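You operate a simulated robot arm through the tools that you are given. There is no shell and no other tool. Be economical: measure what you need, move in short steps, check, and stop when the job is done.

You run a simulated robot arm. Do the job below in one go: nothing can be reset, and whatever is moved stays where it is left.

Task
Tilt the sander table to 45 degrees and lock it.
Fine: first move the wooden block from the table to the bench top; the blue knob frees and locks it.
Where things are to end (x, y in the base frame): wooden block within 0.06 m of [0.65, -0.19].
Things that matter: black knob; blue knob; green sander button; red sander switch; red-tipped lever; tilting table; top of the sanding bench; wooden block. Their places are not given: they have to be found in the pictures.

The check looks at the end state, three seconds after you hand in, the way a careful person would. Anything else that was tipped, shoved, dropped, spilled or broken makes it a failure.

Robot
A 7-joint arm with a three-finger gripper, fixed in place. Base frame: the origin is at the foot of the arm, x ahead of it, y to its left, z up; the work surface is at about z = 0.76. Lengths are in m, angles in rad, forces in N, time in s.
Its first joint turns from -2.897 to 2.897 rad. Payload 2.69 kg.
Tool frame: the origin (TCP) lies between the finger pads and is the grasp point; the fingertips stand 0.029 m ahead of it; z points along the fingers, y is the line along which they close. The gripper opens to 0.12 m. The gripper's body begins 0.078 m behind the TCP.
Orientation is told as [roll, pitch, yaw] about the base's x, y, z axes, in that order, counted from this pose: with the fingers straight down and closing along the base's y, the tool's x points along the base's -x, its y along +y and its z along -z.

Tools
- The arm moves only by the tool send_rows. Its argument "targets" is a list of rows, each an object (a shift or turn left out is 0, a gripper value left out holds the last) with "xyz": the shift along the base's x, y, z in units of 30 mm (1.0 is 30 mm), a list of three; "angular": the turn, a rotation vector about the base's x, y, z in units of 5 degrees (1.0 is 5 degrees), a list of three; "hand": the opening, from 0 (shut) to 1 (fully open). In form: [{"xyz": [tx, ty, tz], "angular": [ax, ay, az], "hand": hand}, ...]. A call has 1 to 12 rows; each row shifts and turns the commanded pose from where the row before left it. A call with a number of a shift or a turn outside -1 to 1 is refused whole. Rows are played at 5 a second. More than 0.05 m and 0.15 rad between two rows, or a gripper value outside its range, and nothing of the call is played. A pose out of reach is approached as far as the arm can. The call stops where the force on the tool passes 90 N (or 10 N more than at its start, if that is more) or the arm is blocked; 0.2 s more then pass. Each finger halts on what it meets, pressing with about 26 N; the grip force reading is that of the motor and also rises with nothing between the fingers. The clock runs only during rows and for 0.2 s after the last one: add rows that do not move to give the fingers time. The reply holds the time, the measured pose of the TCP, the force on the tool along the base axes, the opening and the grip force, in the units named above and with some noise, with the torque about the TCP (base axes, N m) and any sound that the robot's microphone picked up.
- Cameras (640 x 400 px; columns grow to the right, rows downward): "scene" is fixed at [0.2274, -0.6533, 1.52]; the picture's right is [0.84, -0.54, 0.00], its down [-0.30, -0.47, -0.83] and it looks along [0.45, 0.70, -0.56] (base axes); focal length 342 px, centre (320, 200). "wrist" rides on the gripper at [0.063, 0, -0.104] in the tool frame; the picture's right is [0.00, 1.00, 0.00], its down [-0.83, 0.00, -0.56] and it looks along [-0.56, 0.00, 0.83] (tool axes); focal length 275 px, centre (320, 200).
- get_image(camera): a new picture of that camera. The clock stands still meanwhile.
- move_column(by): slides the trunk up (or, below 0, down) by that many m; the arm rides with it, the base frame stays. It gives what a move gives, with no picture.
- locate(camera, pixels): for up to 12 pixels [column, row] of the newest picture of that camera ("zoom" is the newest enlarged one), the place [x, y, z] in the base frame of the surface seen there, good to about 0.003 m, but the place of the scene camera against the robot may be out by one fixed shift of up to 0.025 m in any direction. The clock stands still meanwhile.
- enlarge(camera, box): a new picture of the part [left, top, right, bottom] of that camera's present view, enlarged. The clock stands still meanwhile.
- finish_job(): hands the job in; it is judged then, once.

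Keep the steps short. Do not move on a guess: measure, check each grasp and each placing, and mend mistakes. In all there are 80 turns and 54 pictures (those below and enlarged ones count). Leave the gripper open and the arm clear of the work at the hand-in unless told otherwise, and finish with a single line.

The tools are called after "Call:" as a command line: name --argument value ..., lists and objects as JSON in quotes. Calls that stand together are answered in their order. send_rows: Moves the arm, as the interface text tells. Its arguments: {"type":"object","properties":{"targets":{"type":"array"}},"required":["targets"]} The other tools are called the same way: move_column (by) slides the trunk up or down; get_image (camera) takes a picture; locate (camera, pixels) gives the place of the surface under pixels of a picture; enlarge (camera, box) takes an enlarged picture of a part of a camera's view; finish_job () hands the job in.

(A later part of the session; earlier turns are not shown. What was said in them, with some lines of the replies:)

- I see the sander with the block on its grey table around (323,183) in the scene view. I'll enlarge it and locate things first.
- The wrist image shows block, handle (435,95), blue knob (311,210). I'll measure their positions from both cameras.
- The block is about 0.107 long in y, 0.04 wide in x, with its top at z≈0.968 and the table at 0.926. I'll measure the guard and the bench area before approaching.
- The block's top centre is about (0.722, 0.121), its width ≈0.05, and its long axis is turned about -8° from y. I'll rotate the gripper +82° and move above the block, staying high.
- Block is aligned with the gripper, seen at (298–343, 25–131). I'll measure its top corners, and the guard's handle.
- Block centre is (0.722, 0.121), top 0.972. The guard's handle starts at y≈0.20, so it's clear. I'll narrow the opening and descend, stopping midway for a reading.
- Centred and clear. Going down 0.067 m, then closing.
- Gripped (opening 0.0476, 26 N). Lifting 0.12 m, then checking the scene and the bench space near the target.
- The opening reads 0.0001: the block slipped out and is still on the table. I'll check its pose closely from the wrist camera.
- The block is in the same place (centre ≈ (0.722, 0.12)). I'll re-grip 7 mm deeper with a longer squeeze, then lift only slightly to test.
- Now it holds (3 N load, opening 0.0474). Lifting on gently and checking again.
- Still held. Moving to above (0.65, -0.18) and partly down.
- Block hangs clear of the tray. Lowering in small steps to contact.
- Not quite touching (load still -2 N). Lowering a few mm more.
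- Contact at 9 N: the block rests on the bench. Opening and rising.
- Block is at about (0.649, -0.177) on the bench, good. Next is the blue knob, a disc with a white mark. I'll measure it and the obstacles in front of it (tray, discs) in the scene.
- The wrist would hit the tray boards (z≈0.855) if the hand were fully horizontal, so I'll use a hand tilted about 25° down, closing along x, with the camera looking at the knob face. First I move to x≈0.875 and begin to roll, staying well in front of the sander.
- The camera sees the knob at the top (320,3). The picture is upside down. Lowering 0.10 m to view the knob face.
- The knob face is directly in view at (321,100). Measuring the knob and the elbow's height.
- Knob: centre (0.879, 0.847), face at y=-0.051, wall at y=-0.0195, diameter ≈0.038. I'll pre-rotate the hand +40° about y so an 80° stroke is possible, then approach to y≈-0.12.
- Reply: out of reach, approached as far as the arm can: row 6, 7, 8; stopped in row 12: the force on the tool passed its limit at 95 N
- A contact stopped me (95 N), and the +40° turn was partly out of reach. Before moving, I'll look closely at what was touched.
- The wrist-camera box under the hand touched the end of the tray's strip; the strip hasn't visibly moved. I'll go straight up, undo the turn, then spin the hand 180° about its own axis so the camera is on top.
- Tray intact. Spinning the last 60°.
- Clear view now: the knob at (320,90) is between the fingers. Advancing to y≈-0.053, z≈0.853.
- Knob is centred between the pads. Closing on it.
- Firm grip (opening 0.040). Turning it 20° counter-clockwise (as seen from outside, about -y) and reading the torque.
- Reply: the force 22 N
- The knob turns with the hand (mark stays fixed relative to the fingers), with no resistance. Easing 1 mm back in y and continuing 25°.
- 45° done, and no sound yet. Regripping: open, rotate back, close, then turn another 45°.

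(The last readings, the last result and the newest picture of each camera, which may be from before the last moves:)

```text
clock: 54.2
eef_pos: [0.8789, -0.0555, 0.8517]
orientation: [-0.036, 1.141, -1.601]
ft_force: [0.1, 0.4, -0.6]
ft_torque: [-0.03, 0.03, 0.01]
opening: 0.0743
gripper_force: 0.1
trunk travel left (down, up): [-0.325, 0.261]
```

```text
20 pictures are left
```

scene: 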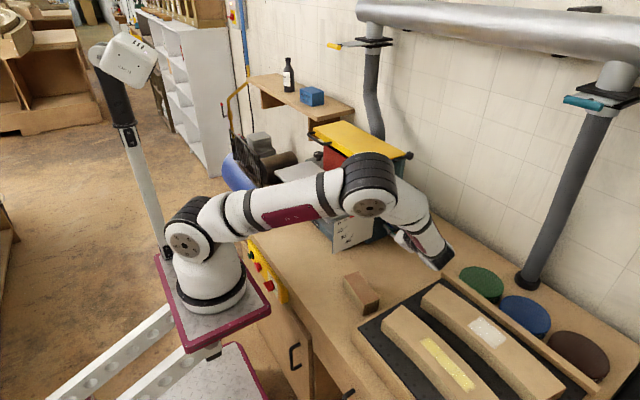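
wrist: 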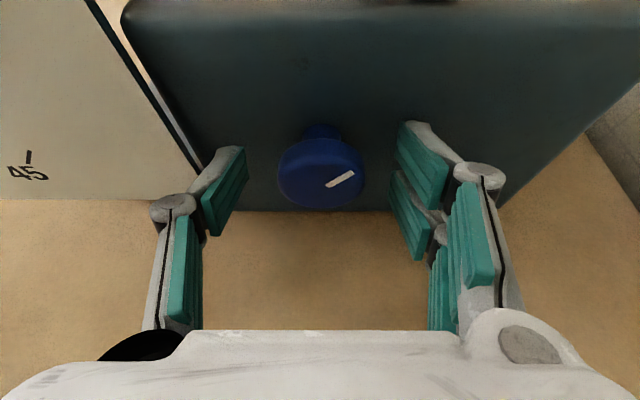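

The mark has moved up about 45°. Gripping and turning another 45°.

Call:
send_rows --targets '[{"hand": 0}, {}, {}, {"xyz": [-0.015, 0, 0], "angular": [0, -1, 0]}, {"xyz": [-0.015, 0, 0], "angular": [0, -1, 0]}, {"xyz": [-0.015, 0, -0.005], "angular": [0, -1, 0]}, {"xyz": [-0.015, 0, -0.005], "angular": [0, -1, 0]}, {"xyz": [-0.013, 0, -0.01], "angular": [0, -1, 0]}, {"xyz": [-0.013, 0, -0.01], "angular": [0, -1, 0]}, {"xyz": [-0.012, 0, -0.01], "angular": [0, -1, 0]}, {"xyz": [-0.012, 0, -0.01], "angular": [0, -1, 0]}, {"xyz": [-0.012, 0, -0.01], "angular": [0, -1, 0]}]'

Call:
send_rows --targets '[{}, {"hand": 0.62}, {}, {"xyz": [0.012, 0, 0.01], "angular": [0, 1, 0]}, {"xyz": [0.012, 0, 0.01], "angular": [0, 1, 0]}, {"xyz": [0.012, 0, 0.01], "angular": [0, 1, 0]}, {"xyz": [0.013, 0, 0.01], "angular": [0, 1, 0]}, {"xyz": [0.013, 0, 0.01], "angular": [0, 1, 0]}, {"xyz": [0.015, 0, 0.005], "angular": [0, 1, 0]}, {"xyz": [0.015, 0, 0.005], "angular": [0, 1, 0]}, {"xyz": [0.015, 0, 0], "angular": [0, 1, 0]}, {"xyz": [0.015, 0, 0], "angular": [0, 1, 0]}]'

Call:
get_image --camera "wrist"

```text
clock: 56.8
eef_pos: [0.8751, -0.0558, 0.8497]
orientation: [1.162, 0.71, -0.583]
ft_force: [-3.2, -5.5, -10.7]
ft_torque: [0.37, 0.38, 0.07]
opening: 0.0403
gripper_force: 45.2
trunk travel left (down, up): [-0.325, 0.261]
```

```text
clock: 59.4
eef_pos: [0.8799, -0.0551, 0.8511]
orientation: [-0.037, 1.14, -1.601]
ft_force: [-0.1, 0.3, 0.0]
ft_torque: [-0.04, 0.0, -0.01]
opening: 0.0744
gripper_force: 0.0
trunk travel left (down, up): [-0.325, 0.261]
```

```text
19 pictures are left
```

wrist: 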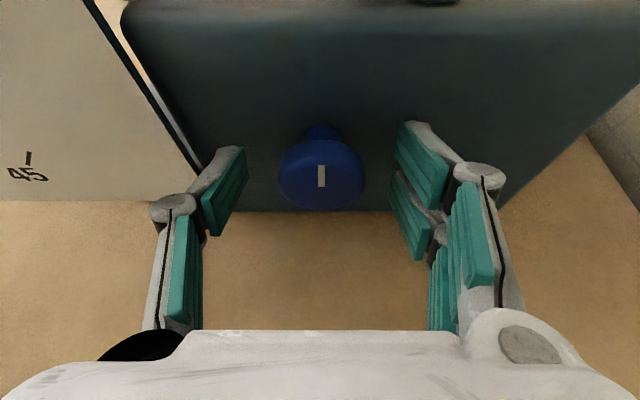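

The mark now points up: 90° turned, with torque rising at the end (a stop), so it should be freed. Retreating straight back, then up, then pointing the tool down again.

Call:
send_rows --targets '[{"xyz": [0, -0.5, 0]}, {"xyz": [0, -0.8, 0]}, {"xyz": [0, -0.8, 0.1]}, {"xyz": [0, -0.8, 0.5]}, {"xyz": [0, -0.4, 0.9]}, {"xyz": [0, 0, 1]}, {"xyz": [0, 0, 1]}, {"xyz": [0, 0, 1]}, {"xyz": [0, 0, 1]}, {"xyz": [0, 0, 1]}, {"xyz": [0, 0, 1]}, {}]'

Call:
send_rows --targets '[{"xyz": [-0.6, 0, 0], "angular": [-1, 0, 0]}, {"xyz": [-0.6, 0, 0], "angular": [-1, 0, 0]}, {"xyz": [-0.6, 0, 0], "angular": [-1, 0, 0]}, {"xyz": [-0.6, 0, 0], "angular": [-1, 0, 0]}, {"xyz": [-0.6, 0, 0], "angular": [-1, 0, 0]}, {"xyz": [-0.6, 0, 0], "angular": [-1, 0, 0]}, {"xyz": [-0.6, 0, 0], "angular": [-1, 0, 0]}, {"xyz": [-0.6, 0, 0], "angular": [-1, 0, 0]}, {"xyz": [-0.6, 0, 0], "angular": [-1, 0, 0]}, {"xyz": [-0.6, 0, 0], "angular": [-1, 0, 0]}, {"xyz": [-0.6, 0, 0], "angular": [-1, 0, 0]}, {"xyz": [-0.6, 0, 0], "angular": [-1, 0, 0]}]'

Call:
send_rows --targets '[{"xyz": [0, 0.5, 0], "angular": [-1, 0, 0]}, {"xyz": [0, 0.95, 0]}, {"xyz": [0, 0.95, 0]}, {"xyz": [0, 0.95, 0]}, {"xyz": [0, 0.95, 0]}, {"xyz": [0, 0.95, 0]}, {"xyz": [0, 0.95, 0]}, {"xyz": [0, 0.95, 0]}, {"xyz": [0, 0.95, 0]}, {"xyz": [0, 0.95, 0]}, {"xyz": [0, 0.95, 0]}, {}]'

Call:
get_image --camera "wrist"

```text
clock: 62.0
eef_pos: [0.8794, -0.1537, 1.0779]
orientation: [-0.035, 1.142, -1.599]
ft_force: [0.2, 0.2, -0.8]
ft_torque: [0.01, 0.02, 0.0]
opening: 0.0746
gripper_force: 0.1
trunk travel left (down, up): [-0.325, 0.261]
```

```text
clock: 64.6
eef_pos: [0.6649, -0.1536, 1.0763]
orientation: [-0.009, 0.093, -1.583]
ft_force: [0.9, 0.3, -1.0]
ft_torque: [0.01, 0.04, 0.01]
opening: 0.074
gripper_force: 0.1
trunk travel left (down, up): [-0.325, 0.261]
```

```text
clock: 67.2
eef_pos: [0.664, 0.1479, 1.0757]
orientation: [-0.008, 0.007, -1.585]
ft_force: [-0.3, 0.5, 1.1]
ft_torque: [-0.02, 0.01, -0.01]
opening: 0.0743
gripper_force: 0.0
trunk travel left (down, up): [-0.325, 0.261]
```

```text
18 pictures are left
```

wrist: 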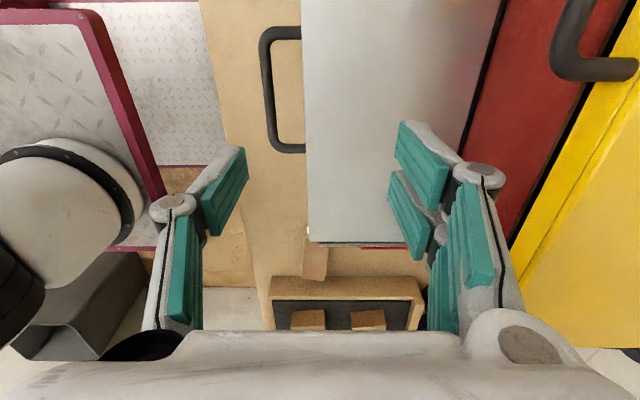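

The table is still level. Handle bar is at columns ~267. Measuring it.

Call:
locate --camera "wrist" --pixels '[[266, 60], [267, 90], [269, 120], [263, 90], [271, 90], [285, 148], [285, 33], [320, 100], [320, 235], [480, 100], [310, 150]]'

```text
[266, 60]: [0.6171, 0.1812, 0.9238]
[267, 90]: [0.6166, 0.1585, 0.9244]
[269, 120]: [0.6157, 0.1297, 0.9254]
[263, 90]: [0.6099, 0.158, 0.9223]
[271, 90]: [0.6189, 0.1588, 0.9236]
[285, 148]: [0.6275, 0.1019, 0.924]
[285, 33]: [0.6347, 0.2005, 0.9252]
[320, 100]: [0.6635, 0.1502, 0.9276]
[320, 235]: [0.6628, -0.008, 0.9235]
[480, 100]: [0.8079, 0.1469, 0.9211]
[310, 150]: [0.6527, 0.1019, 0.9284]
```

Bar centre is (0.6155, 0.15, 0.919) and the table edge is at x=0.6535. From the scale marks the hinge is near (0.806, 0.92), so the radius is ≈0.19. I'll grasp the bar with a narrow opening and keep the tips shallow.

Call:
send_rows --targets '[{"xyz": [-0.8, 0, -0.5], "hand": 0.34}, {"xyz": [-0.82, 0, -0.9]}, {"xyz": [0, 0, -0.9]}, {"xyz": [0, 0, -0.9]}, {}]'

Call:
get_image --camera "wrist"

```text
clock: 68.4
eef_pos: [0.6134, 0.1458, 0.9791]
orientation: [-0.009, 0.005, -1.58]
ft_force: [0.1, 0.8, 0.4]
ft_torque: [0.03, 0.0, -0.02]
opening: 0.0406
gripper_force: 0.1
trunk travel left (down, up): [-0.325, 0.261]
```

```text
17 pictures are left
```

wrist: 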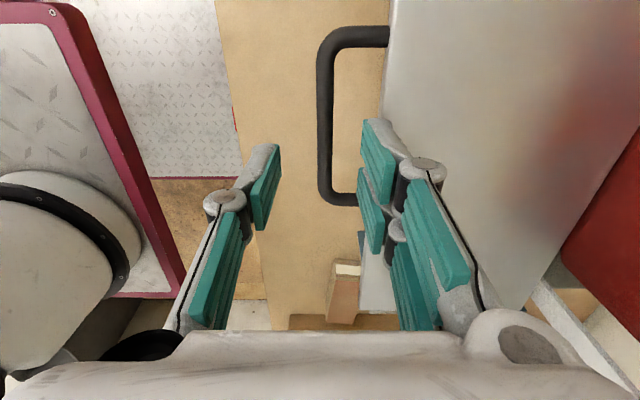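

Bar is centred between the fingers. Lowering 45 mm and closing.

Call:
send_rows --targets '[{"xyz": [0.07, 0, -0.5]}, {"xyz": [0, 0, -0.5]}, {"xyz": [0, 0, -0.5]}, {}, {"hand": 0}, {}, {}]'

```text
clock: 70.0
eef_pos: [0.6177, 0.1475, 0.9348]
orientation: [-0.007, 0.006, -1.583]
ft_force: [5.2, -0.4, -0.3]
ft_torque: [-0.17, -0.09, -0.24]
opening: 0.0096
gripper_force: 37.2
trunk travel left (down, up): [-0.325, 0.261]
```

Bar held (opening 9.6 mm). Moving along the first 10° of the arc to see whether the table follows freely.

Call:
send_rows --targets '[{"xyz": [0.005, 0, -0.277], "angular": [0, -0.222, 0]}, {"xyz": [0.005, 0, -0.277], "angular": [0, -0.222, 0]}, {"xyz": [0.03, 0, -0.275], "angular": [0, -0.222, 0]}, {"xyz": [0.03, 0, -0.275], "angular": [0, -0.222, 0]}, {}]'

Call:
enlarge --camera "scene" --box '[260, 110, 430, 260]'

```text
clock: 71.2
eef_pos: [0.6188, 0.1468, 0.9027]
orientation: [0.072, 0.006, -1.581]
ft_force: [12.5, 2.4, 3.3]
ft_torque: [-0.16, -0.3, -0.17]
opening: 0.0096
gripper_force: 37.4
trunk travel left (down, up): [-0.325, 0.261]
```

```text
2.67 times, centred on (345, 185) of scene
```

zoom: 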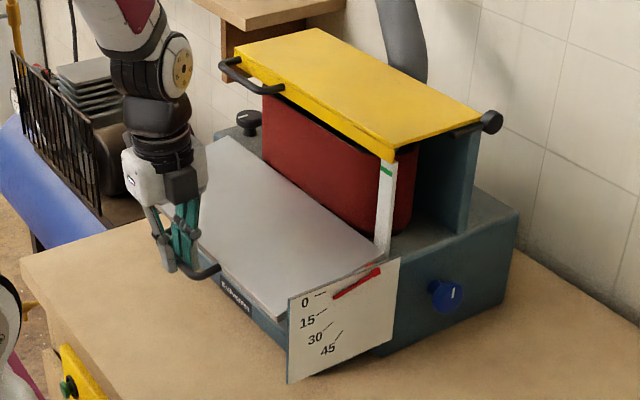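

The table follows freely and the pointer is near 10°. Continuing the arc to about 35°, with a slight +x correction to relieve the 12 N.

Call:
send_rows --targets '[{"xyz": [0.09, 0, -0.27], "angular": [0, -0.222, 0]}, {"xyz": [0.055, 0, -0.27], "angular": [0, -0.222, 0]}, {"xyz": [0.08, 0, -0.265], "angular": [0, -0.222, 0]}, {"xyz": [0.08, 0, -0.265], "angular": [0, -0.222, 0]}, {"xyz": [0.1, 0, -0.255], "angular": [0, -0.222, 0]}, {"xyz": [0.1, 0, -0.255], "angular": [0, -0.222, 0]}, {"xyz": [0.12, 0, -0.247], "angular": [0, -0.222, 0]}, {"xyz": [0.12, 0, -0.247], "angular": [0, -0.222, 0]}, {"xyz": [0.14, 0, -0.234], "angular": [0, -0.222, 0]}, {"xyz": [0.14, 0, -0.234], "angular": [0, -0.222, 0]}, {}]'

Call:
enlarge --camera "scene" --box '[300, 160, 400, 260]'

```text
clock: 73.6
eef_pos: [0.6498, 0.1464, 0.8275]
orientation: [0.266, 0.01, -1.58]
ft_force: [8.4, 12.5, 5.6]
ft_torque: [0.24, -0.2, -0.02]
opening: 0.0094
gripper_force: 37.0
trunk travel left (down, up): [-0.325, 0.261]
```

```text
4.00 times, centred on (350, 210) of scene
```

zoom: 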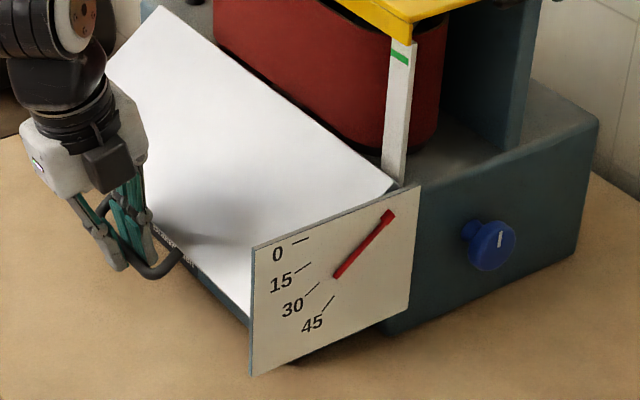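

Pointer is between 30 and 45, as expected (~35°). Doing 10° more.

Call:
send_rows --targets '[{"xyz": [0.165, 0, -0.22], "angular": [0, -0.222, 0]}, {"xyz": [0.165, 0, -0.22], "angular": [0, -0.222, 0]}, {"xyz": [0.18, 0, -0.204], "angular": [0, -0.222, 0]}, {"xyz": [0.18, 0, -0.204], "angular": [0, -0.222, 0]}, {}]'

Call:
enlarge --camera "scene" --box '[320, 190, 380, 250]'

Call:
locate --camera "zoom" --pixels '[[340, 100], [300, 165], [200, 80], [100, 60], [150, 20]]'

```text
clock: 74.8
eef_pos: [0.667, 0.1432, 0.8006]
orientation: [0.339, 0.008, -1.582]
ft_force: [-1.1, -2.4, 24.2]
ft_torque: [-0.31, -0.05, -0.12]
opening: 0.009
gripper_force: 36.7
trunk travel left (down, up): [-0.325, 0.261]
```

```text
6.67 times, centred on (350, 220) of scene
```

zoom: 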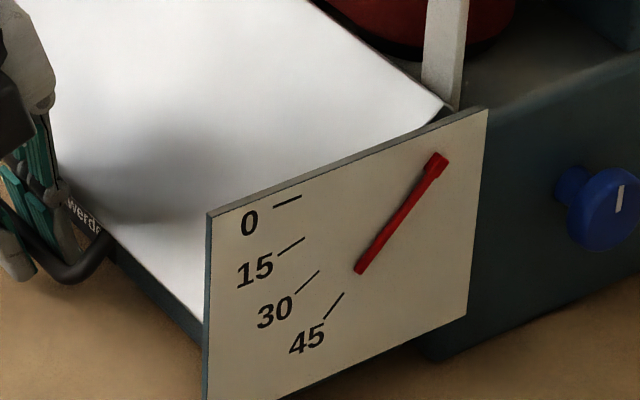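

```text
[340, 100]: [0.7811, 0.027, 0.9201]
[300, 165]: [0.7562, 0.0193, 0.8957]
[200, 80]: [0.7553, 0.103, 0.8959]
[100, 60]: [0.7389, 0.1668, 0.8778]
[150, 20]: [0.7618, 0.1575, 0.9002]
```

Pointer lines up with the 45 mark and located table points give a slope of 45°. Releasing the bar with a small opening and backing off along the finger axis, then checking that the table stays.

Call:
send_rows --targets '[{"hand": 0.2}, {}, {"xyz": [-0.17, 0, 0.47]}, {"xyz": [-0.33, 0, 0.94]}, {"xyz": [-0.33, 0, 0.94]}, {"xyz": [-0.33, 0, 0.94]}, {}]'

Call:
enlarge --camera "scene" --box '[320, 190, 380, 250]'

Call:
locate --camera "zoom" --pixels '[[340, 100], [400, 100], [300, 50], [250, 160], [200, 80], [100, 60], [150, 20], [190, 280], [190, 200], [120, 200]]'

```text
clock: 76.4
eef_pos: [0.6366, 0.1447, 0.906]
orientation: [0.343, 0.045, -1.596]
ft_force: [-0.1, 0.4, 0.5]
ft_torque: [0.0, -0.04, -0.05]
opening: 0.024
gripper_force: 0.1
trunk travel left (down, up): [-0.325, 0.261]
```

```text
6.67 times, centred on (350, 220) of scene
```

zoom: 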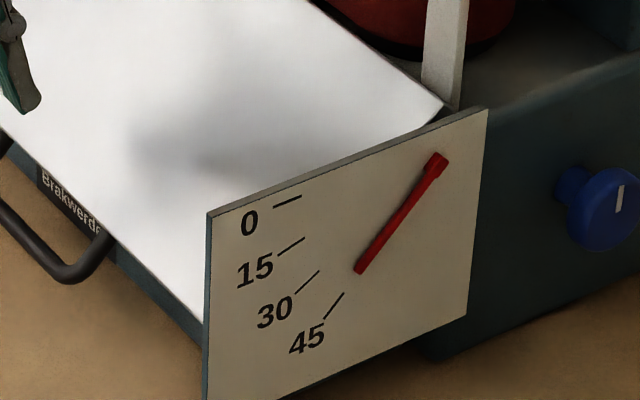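

```text
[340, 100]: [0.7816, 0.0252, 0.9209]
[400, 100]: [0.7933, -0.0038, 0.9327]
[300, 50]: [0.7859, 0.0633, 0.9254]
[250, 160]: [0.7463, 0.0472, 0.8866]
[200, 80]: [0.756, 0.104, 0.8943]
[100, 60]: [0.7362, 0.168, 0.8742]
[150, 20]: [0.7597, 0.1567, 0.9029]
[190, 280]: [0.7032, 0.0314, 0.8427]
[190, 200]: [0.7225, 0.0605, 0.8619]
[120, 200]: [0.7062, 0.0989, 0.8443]
```

The table stays and the slope is 45.0°. Now to lock it: going back up, straightening the hand, and returning to the knob by the same route.

Call:
send_rows --targets '[{"xyz": [0, 0, 0.95], "angular": [0, 0.667, 0]}, {"xyz": [0, 0, 0.95], "angular": [0, 0.667, 0]}, {"xyz": [0, 0, 0.95], "angular": [0, 0.667, 0]}, {"xyz": [0, 0, 0.95], "angular": [0, 0.667, 0]}, {"xyz": [0, 0, 0.95], "angular": [0, 0.667, 0]}, {"xyz": [0, -0.4, 0.95], "angular": [0, 0.667, 0]}, {"xyz": [0.3, -0.95, 0]}, {"xyz": [0.3, -0.95, 0]}, {"xyz": [0.3, -0.95, 0]}, {"xyz": [0.3, -0.95, 0]}, {"xyz": [0.3, -0.95, 0]}, {"xyz": [0.3, -0.95, 0]}]'

Call:
send_rows --targets '[{"xyz": [0, -0.95, 0]}, {"xyz": [0, -0.95, 0]}, {"xyz": [0, -0.95, 0]}, {"xyz": [0, -0.7, 0]}, {"xyz": [0.6, 0, 0], "angular": [1, 0, 0], "hand": 0.62}, {"xyz": [0.6, 0, 0], "angular": [1, 0, 0]}, {"xyz": [0.6, 0, 0], "angular": [1, 0, 0]}, {"xyz": [0.6, 0, 0], "angular": [1, 0, 0]}, {"xyz": [0.6, 0, 0], "angular": [1, 0, 0]}, {"xyz": [0.6, 0, 0], "angular": [1, 0, 0]}, {"xyz": [0.6, 0, 0], "angular": [1, 0, 0]}, {}]'

Call:
send_rows --targets '[{"xyz": [0.6, 0, 0], "angular": [1, 0, 0]}, {"xyz": [0.6, 0, 0], "angular": [1, 0, 0]}, {"xyz": [0.6, 0, 0], "angular": [1, 0, 0]}, {"xyz": [0.16, 0, 0], "angular": [1, 0, 0]}, {"angular": [1, 0, 0]}, {"angular": [1, 0, 0]}, {}]'

```text
clock: 78.1
eef_pos: [0.6453, 0.0919, 1.0694]
orientation: [-0.053, 0.154, -1.575]
ft_force: [-0.1, -0.5, -0.7]
ft_torque: [0.0, 0.02, 0.02]
opening: 0.0237
gripper_force: 0.1
trunk travel left (down, up): [-0.325, 0.261]
stopped in row 8: the arm was blocked; the commanded pose is now the measured one
```

```text
clock: 80.7
eef_pos: [0.7713, -0.0155, 1.0722]
orientation: [-0.05, 0.752, -1.583]
ft_force: [-6.2, 0.3, 2.1]
ft_torque: [0.08, 0.01, 0.05]
opening: 0.0783
gripper_force: 0.1
trunk travel left (down, up): [-0.325, 0.261]
```

```text
clock: 82.3
eef_pos: [0.8319, -0.0164, 1.0685]
orientation: [-0.074, 1.276, -1.604]
ft_force: [2.4, -3.5, -0.1]
ft_torque: [-0.02, 0.01, -0.07]
opening: 0.0857
gripper_force: 2.2
trunk travel left (down, up): [-0.325, 0.261]
```

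The arm was blocked mid-way, so the position is off: the hand is at y≈-0.016, above the guard. Looking before any move.

Call:
get_image --camera "scene"

Call:
get_image --camera "wrist"

```text
12 pictures are left
```

scene: 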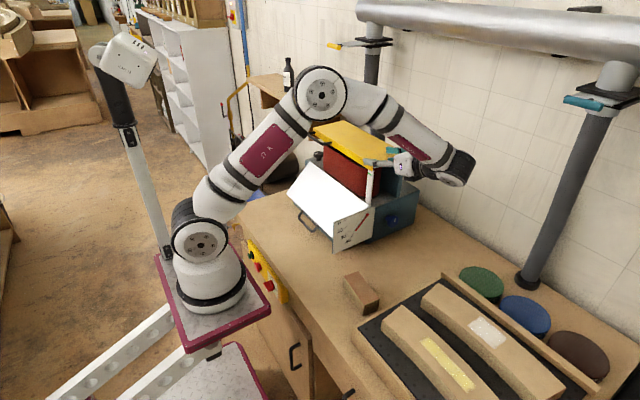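

```text
11 pictures are left
```

wrist: 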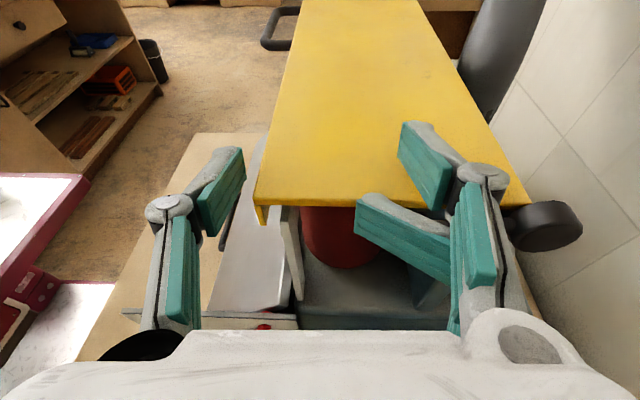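

A right fingertip pad is resting against the guard's edge. Moving gently up, then back in -y.

Call:
send_rows --targets '[{"xyz": [0, 0, 0.2]}, {"xyz": [0, -0.1, 0.3]}, {"xyz": [0, -0.3, 0.3]}, {"xyz": [0, -0.6, 0.2]}, {"xyz": [0, -0.8, 0]}, {"xyz": [0, -0.9, 0]}, {"xyz": [0, -0.9, 0]}, {"xyz": [0, -0.9, 0]}, {}]'

Call:
enlarge --camera "scene" --box '[270, 110, 430, 260]'

```text
clock: 84.3
eef_pos: [0.8313, -0.1506, 1.1]
orientation: [-0.078, 1.274, -1.602]
ft_force: [0.8, 0.1, -0.6]
ft_torque: [0.01, 0.02, 0.02]
opening: 0.0745
gripper_force: 0.0
trunk travel left (down, up): [-0.325, 0.261]
```

```text
2.67 times, centred on (350, 185) of scene
```

zoom: 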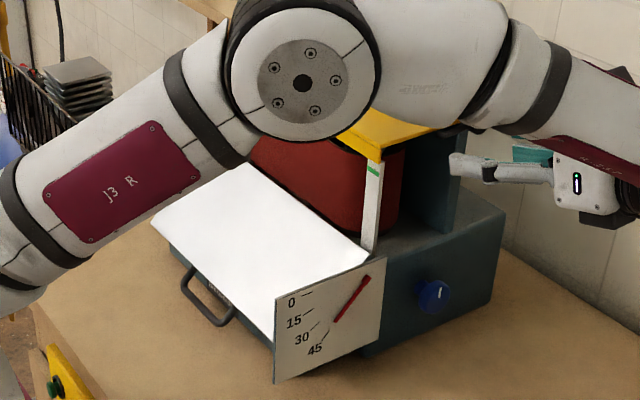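

Clear; guard in place, table still at 45. Correcting the hand's tilt to about 25° and going back to the pre-grasp point in front of the knob.

Call:
send_rows --targets '[{"xyz": [0.8, 0, 0], "angular": [-0.8, -0.9, 0]}, {"xyz": [0.8, 0, 0], "angular": [-0.8, -0.9, 0]}, {"xyz": [0, 0, -0.9]}, {"xyz": [0, 0, -0.9]}, {"xyz": [0, 0, -0.9]}, {"xyz": [0, 0, -0.9]}, {"xyz": [0, 0, -0.9]}, {"xyz": [0, 0.1, -0.9]}, {"xyz": [0, 0.2, -0.9]}, {"xyz": [0, 0.2, -0.9]}, {"xyz": [0, 0, -0.6]}, {}]'

Call:
get_image --camera "wrist"

```text
clock: 86.9
eef_pos: [0.8791, -0.1321, 0.8662]
orientation: [0.293, 1.111, -1.256]
ft_force: [-0.4, 1.1, 1.0]
ft_torque: [-0.03, 0.02, 0.0]
opening: 0.0745
gripper_force: 0.0
trunk travel left (down, up): [-0.325, 0.261]
```

```text
9 pictures are left
```

wrist: 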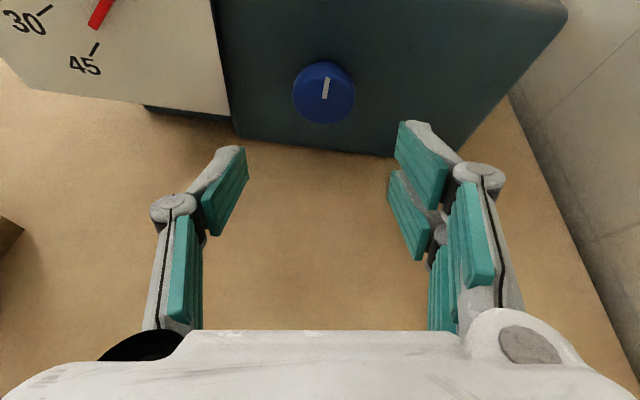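

Aligned, with the fingers turned about -7°. Advancing to the knob, then rotating the open hand back -40° around it.

Call:
send_rows --targets '[{"xyz": [0, 0.7, -0.15]}, {"xyz": [0, 0.7, -0.15]}, {"xyz": [0, 0.7, -0.15]}, {"xyz": [0, 0.48, -0.02]}, {"xyz": [-0.015, 0, 0], "angular": [0, -1, 0]}, {"xyz": [-0.015, 0, 0], "angular": [0, -1, 0]}, {"xyz": [-0.015, 0, -0.005], "angular": [0, -1, 0]}, {"xyz": [-0.015, 0, -0.005], "angular": [0, -1, 0]}, {"xyz": [-0.013, 0, -0.01], "angular": [0, -1, 0]}, {"xyz": [-0.013, 0, -0.01], "angular": [0, -1, 0]}, {"xyz": [-0.012, 0, -0.01], "angular": [0, -1, 0]}, {"xyz": [-0.012, 0, -0.01], "angular": [0, -1, 0]}]'

Call:
get_image --camera "wrist"

```text
clock: 89.5
eef_pos: [0.8748, -0.058, 0.851]
orientation: [1.162, 0.641, -0.555]
ft_force: [-0.4, -0.3, 0.0]
ft_torque: [-0.02, 0.01, 0.0]
opening: 0.0745
gripper_force: 0.1
trunk travel left (down, up): [-0.325, 0.261]
```

```text
8 pictures are left
```

wrist: 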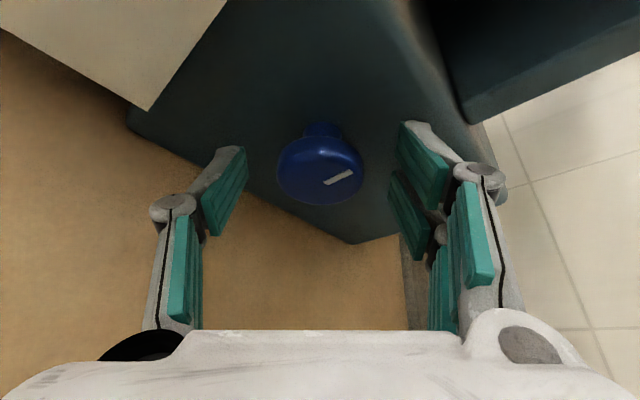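

Knob is centred. Closing and turning +45° (clockwise).

Call:
send_rows --targets '[{"xyz": [0, 0.04, -0.03], "hand": 0}, {}, {}, {"xyz": [0.012, 0, 0.01], "angular": [0, 1, 0]}, {"xyz": [0.012, 0, 0.01], "angular": [0, 1, 0]}, {"xyz": [0.013, 0, 0.01], "angular": [0, 1, 0]}, {"xyz": [0.013, 0, 0.01], "angular": [0, 1, 0]}, {"xyz": [0.015, 0, 0.005], "angular": [0, 1, 0]}, {"xyz": [0.015, 0, 0.005], "angular": [0, 1, 0]}, {"xyz": [0.015, 0, 0], "angular": [0, 1, 0]}, {"xyz": [0.015, 0, 0], "angular": [0, 1, 0]}, {"xyz": [0.015, 0, 0], "angular": [0, 1, 0]}]'

Call:
get_image --camera "wrist"

```text
clock: 92.1
eef_pos: [0.8813, -0.0582, 0.8528]
orientation: [0.103, 1.131, -1.434]
ft_force: [21.7, -18.0, 22.5]
ft_torque: [0.07, -0.12, -0.26]
opening: 0.0402
gripper_force: 45.0
trunk travel left (down, up): [-0.325, 0.261]
```

```text
7 pictures are left
```

wrist: 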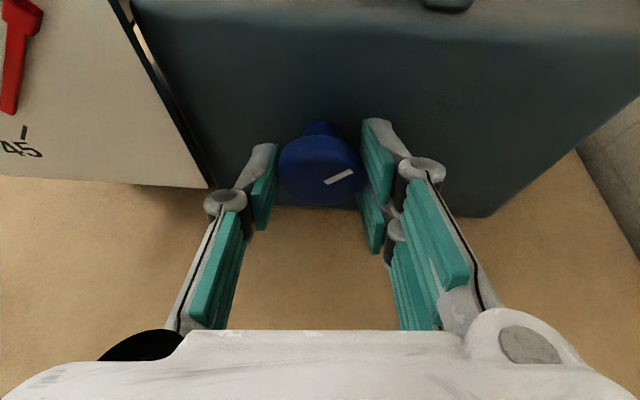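

Turned about 45°. Opening, rotating back -45°, and doing the second stroke.

Call:
send_rows --targets '[{"hand": 0.62}, {}, {"xyz": [-0.015, 0, 0], "angular": [0, -1, 0]}, {"xyz": [-0.015, 0, 0], "angular": [0, -1, 0]}, {"xyz": [-0.015, 0, 0], "angular": [0, -1, 0]}, {"xyz": [-0.015, 0, -0.005], "angular": [0, -1, 0]}, {"xyz": [-0.015, 0, -0.005], "angular": [0, -1, 0]}, {"xyz": [-0.013, 0, -0.01], "angular": [0, -1, 0]}, {"xyz": [-0.013, 0, -0.01], "angular": [0, -1, 0]}, {"xyz": [-0.012, 0, -0.01], "angular": [0, -1, 0]}, {"xyz": [-0.012, 0, -0.01], "angular": [0, -1, 0]}, {}]'

Call:
send_rows --targets '[{"hand": 0}, {}, {}, {"xyz": [0.012, 0, 0.01], "angular": [0, 1, 0]}, {"xyz": [0.012, 0, 0.01], "angular": [0, 1, 0]}, {"xyz": [0.013, 0, 0.01], "angular": [0, 1, 0]}, {"xyz": [0.013, 0, 0.01], "angular": [0, 1, 0]}, {"xyz": [0.015, 0, 0.005], "angular": [0, 1, 0]}, {"xyz": [0.015, 0, 0.005], "angular": [0, 1, 0]}, {"xyz": [0.015, 0, 0], "angular": [0, 1, 0]}, {"xyz": [0.015, 0, 0], "angular": [0, 1, 0]}, {"xyz": [0.015, 0, 0], "angular": [0, 1, 0]}]'

Call:
get_image --camera "wrist"

```text
clock: 94.7
eef_pos: [0.8748, -0.0583, 0.8506]
orientation: [1.164, 0.641, -0.555]
ft_force: [0.6, -0.4, 0.5]
ft_torque: [-0.03, -0.02, 0.01]
opening: 0.0744
gripper_force: 0.0
trunk travel left (down, up): [-0.325, 0.261]
```

```text
clock: 97.3
eef_pos: [0.8807, -0.0576, 0.851]
orientation: [0.1, 1.129, -1.433]
ft_force: [19.5, -0.9, 21.5]
ft_torque: [-0.22, -0.5, -0.15]
opening: 0.0403
gripper_force: 45.2
trunk travel left (down, up): [-0.325, 0.261]
```

```text
6 pictures are left
```

wrist: 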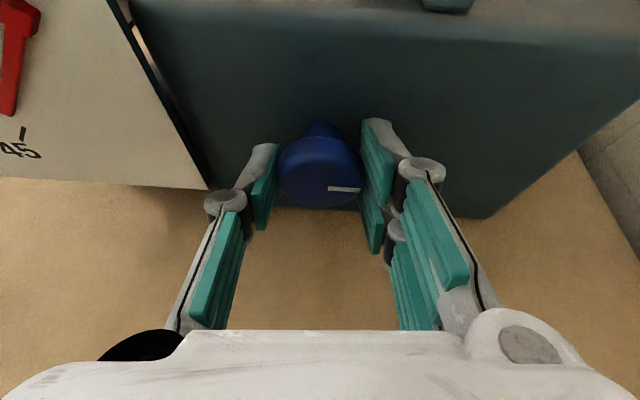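

Resistance of 0.5 N m indicates the stop; the mark is horizontal again. One small extra turn to be sure it is fully locked.

Call:
send_rows --targets '[{"angular": [0, 0.8, 0]}, {"angular": [0, 0.8, 0]}, {}]'

Call:
send_rows --targets '[{"hand": 0.7}, {}, {}, {"xyz": [0, -0.5, 0]}, {"xyz": [0, -0.8, 0]}, {"xyz": [0, -0.8, 0.05]}, {}]'

Call:
get_image --camera "wrist"

```text
clock: 98.1
eef_pos: [0.8811, -0.0577, 0.8497]
orientation: [-0.231, 1.131, -1.733]
ft_force: [30.9, 4.2, 10.7]
ft_torque: [-0.31, -0.73, -0.41]
opening: 0.0404
gripper_force: 45.2
trunk travel left (down, up): [-0.325, 0.261]
```

```text
clock: 99.7
eef_pos: [0.8783, -0.1222, 0.8526]
orientation: [-0.233, 1.13, -1.731]
ft_force: [0.4, 1.0, 0.0]
ft_torque: [-0.02, 0.02, 0.03]
opening: 0.0838
gripper_force: 0.1
trunk travel left (down, up): [-0.325, 0.261]
```

```text
5 pictures are left
```

wrist: 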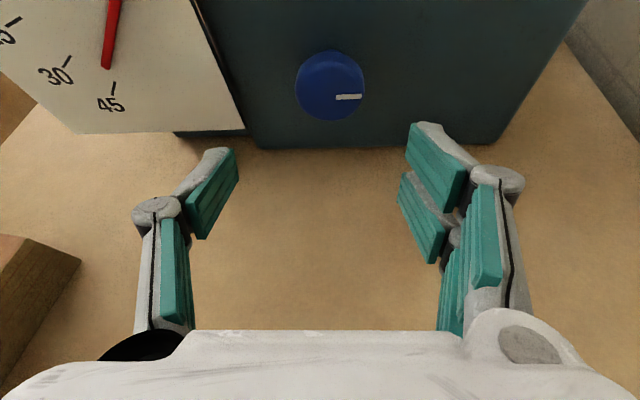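

The mark is parallel to the sander's base again, so the knob is at its locked stop. Retreating back and up, clear of everything.

Call:
send_rows --targets '[{"xyz": [0, -0.7, 0.5], "hand": 1}, {"xyz": [0, -0.3, 1]}, {"xyz": [0, 0, 1]}, {"xyz": [0, 0, 1]}, {"xyz": [0, 0, 1]}, {"xyz": [0, 0, 1]}, {"xyz": [0, 0, 1]}, {"xyz": [0, 0, 1]}, {"xyz": [0, 0, 1]}, {"xyz": [0, -0.5, 0.6]}, {"xyz": [0, -0.5, 0.6]}, {}]'

Call:
get_image --camera "scene"

Call:
enlarge --camera "scene" --box '[270, 110, 430, 260]'

Call:
locate --camera "scene" --pixels '[[358, 282], [372, 300]]'

Call:
locate --camera "zoom" --pixels '[[340, 258], [240, 180], [280, 280], [230, 265], [300, 230], [170, 215], [350, 240]]'

```text
clock: 102.3
eef_pos: [0.8822, -0.1742, 1.1375]
orientation: [-0.23, 1.129, -1.731]
ft_force: [-0.4, 0.3, 0.3]
ft_torque: [-0.03, 0.0, -0.03]
opening: 0.1195
gripper_force: 0.2
out of reach, approached as far as the arm can: row 11
trunk travel left (down, up): [-0.325, 0.261]
```

```text
4 pictures are left
```

scene: 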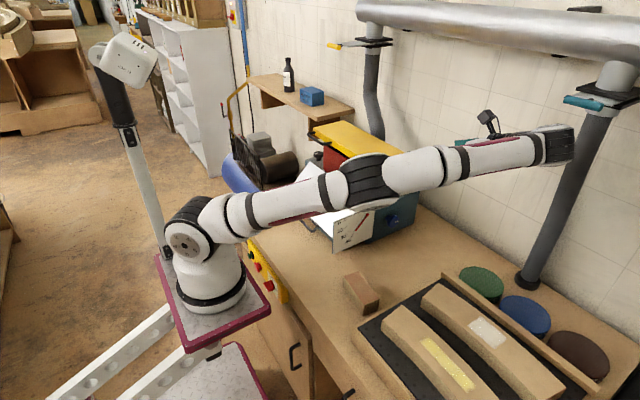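

```text
2.67 times, centred on (350, 185) of scene
```

zoom: 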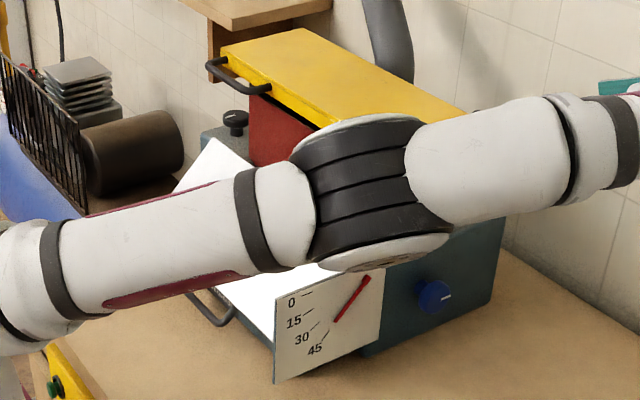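

```text
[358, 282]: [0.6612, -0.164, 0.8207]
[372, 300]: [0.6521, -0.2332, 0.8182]
```

```text
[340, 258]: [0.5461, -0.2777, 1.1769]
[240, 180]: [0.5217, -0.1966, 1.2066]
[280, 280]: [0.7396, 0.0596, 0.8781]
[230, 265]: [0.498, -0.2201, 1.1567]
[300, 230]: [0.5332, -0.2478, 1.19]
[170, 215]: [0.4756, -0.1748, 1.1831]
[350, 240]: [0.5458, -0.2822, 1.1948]
```

Pointer at 45, knob mark back in its locked position, block on the bench at its place, guard and tray undisturbed, gripper open and clear. Handing in.

Call:
finish_job

```text
The job is handed in.
```

I moved the block to about (0.65, -0.18) on the bench, tilted the sander table to 45 degrees and turned the blue knob back to its locked stop; on the way the wrist camera hit the tray strip (95 N) and a finger brushed the sander guard, but neither looks moved in the pictures.
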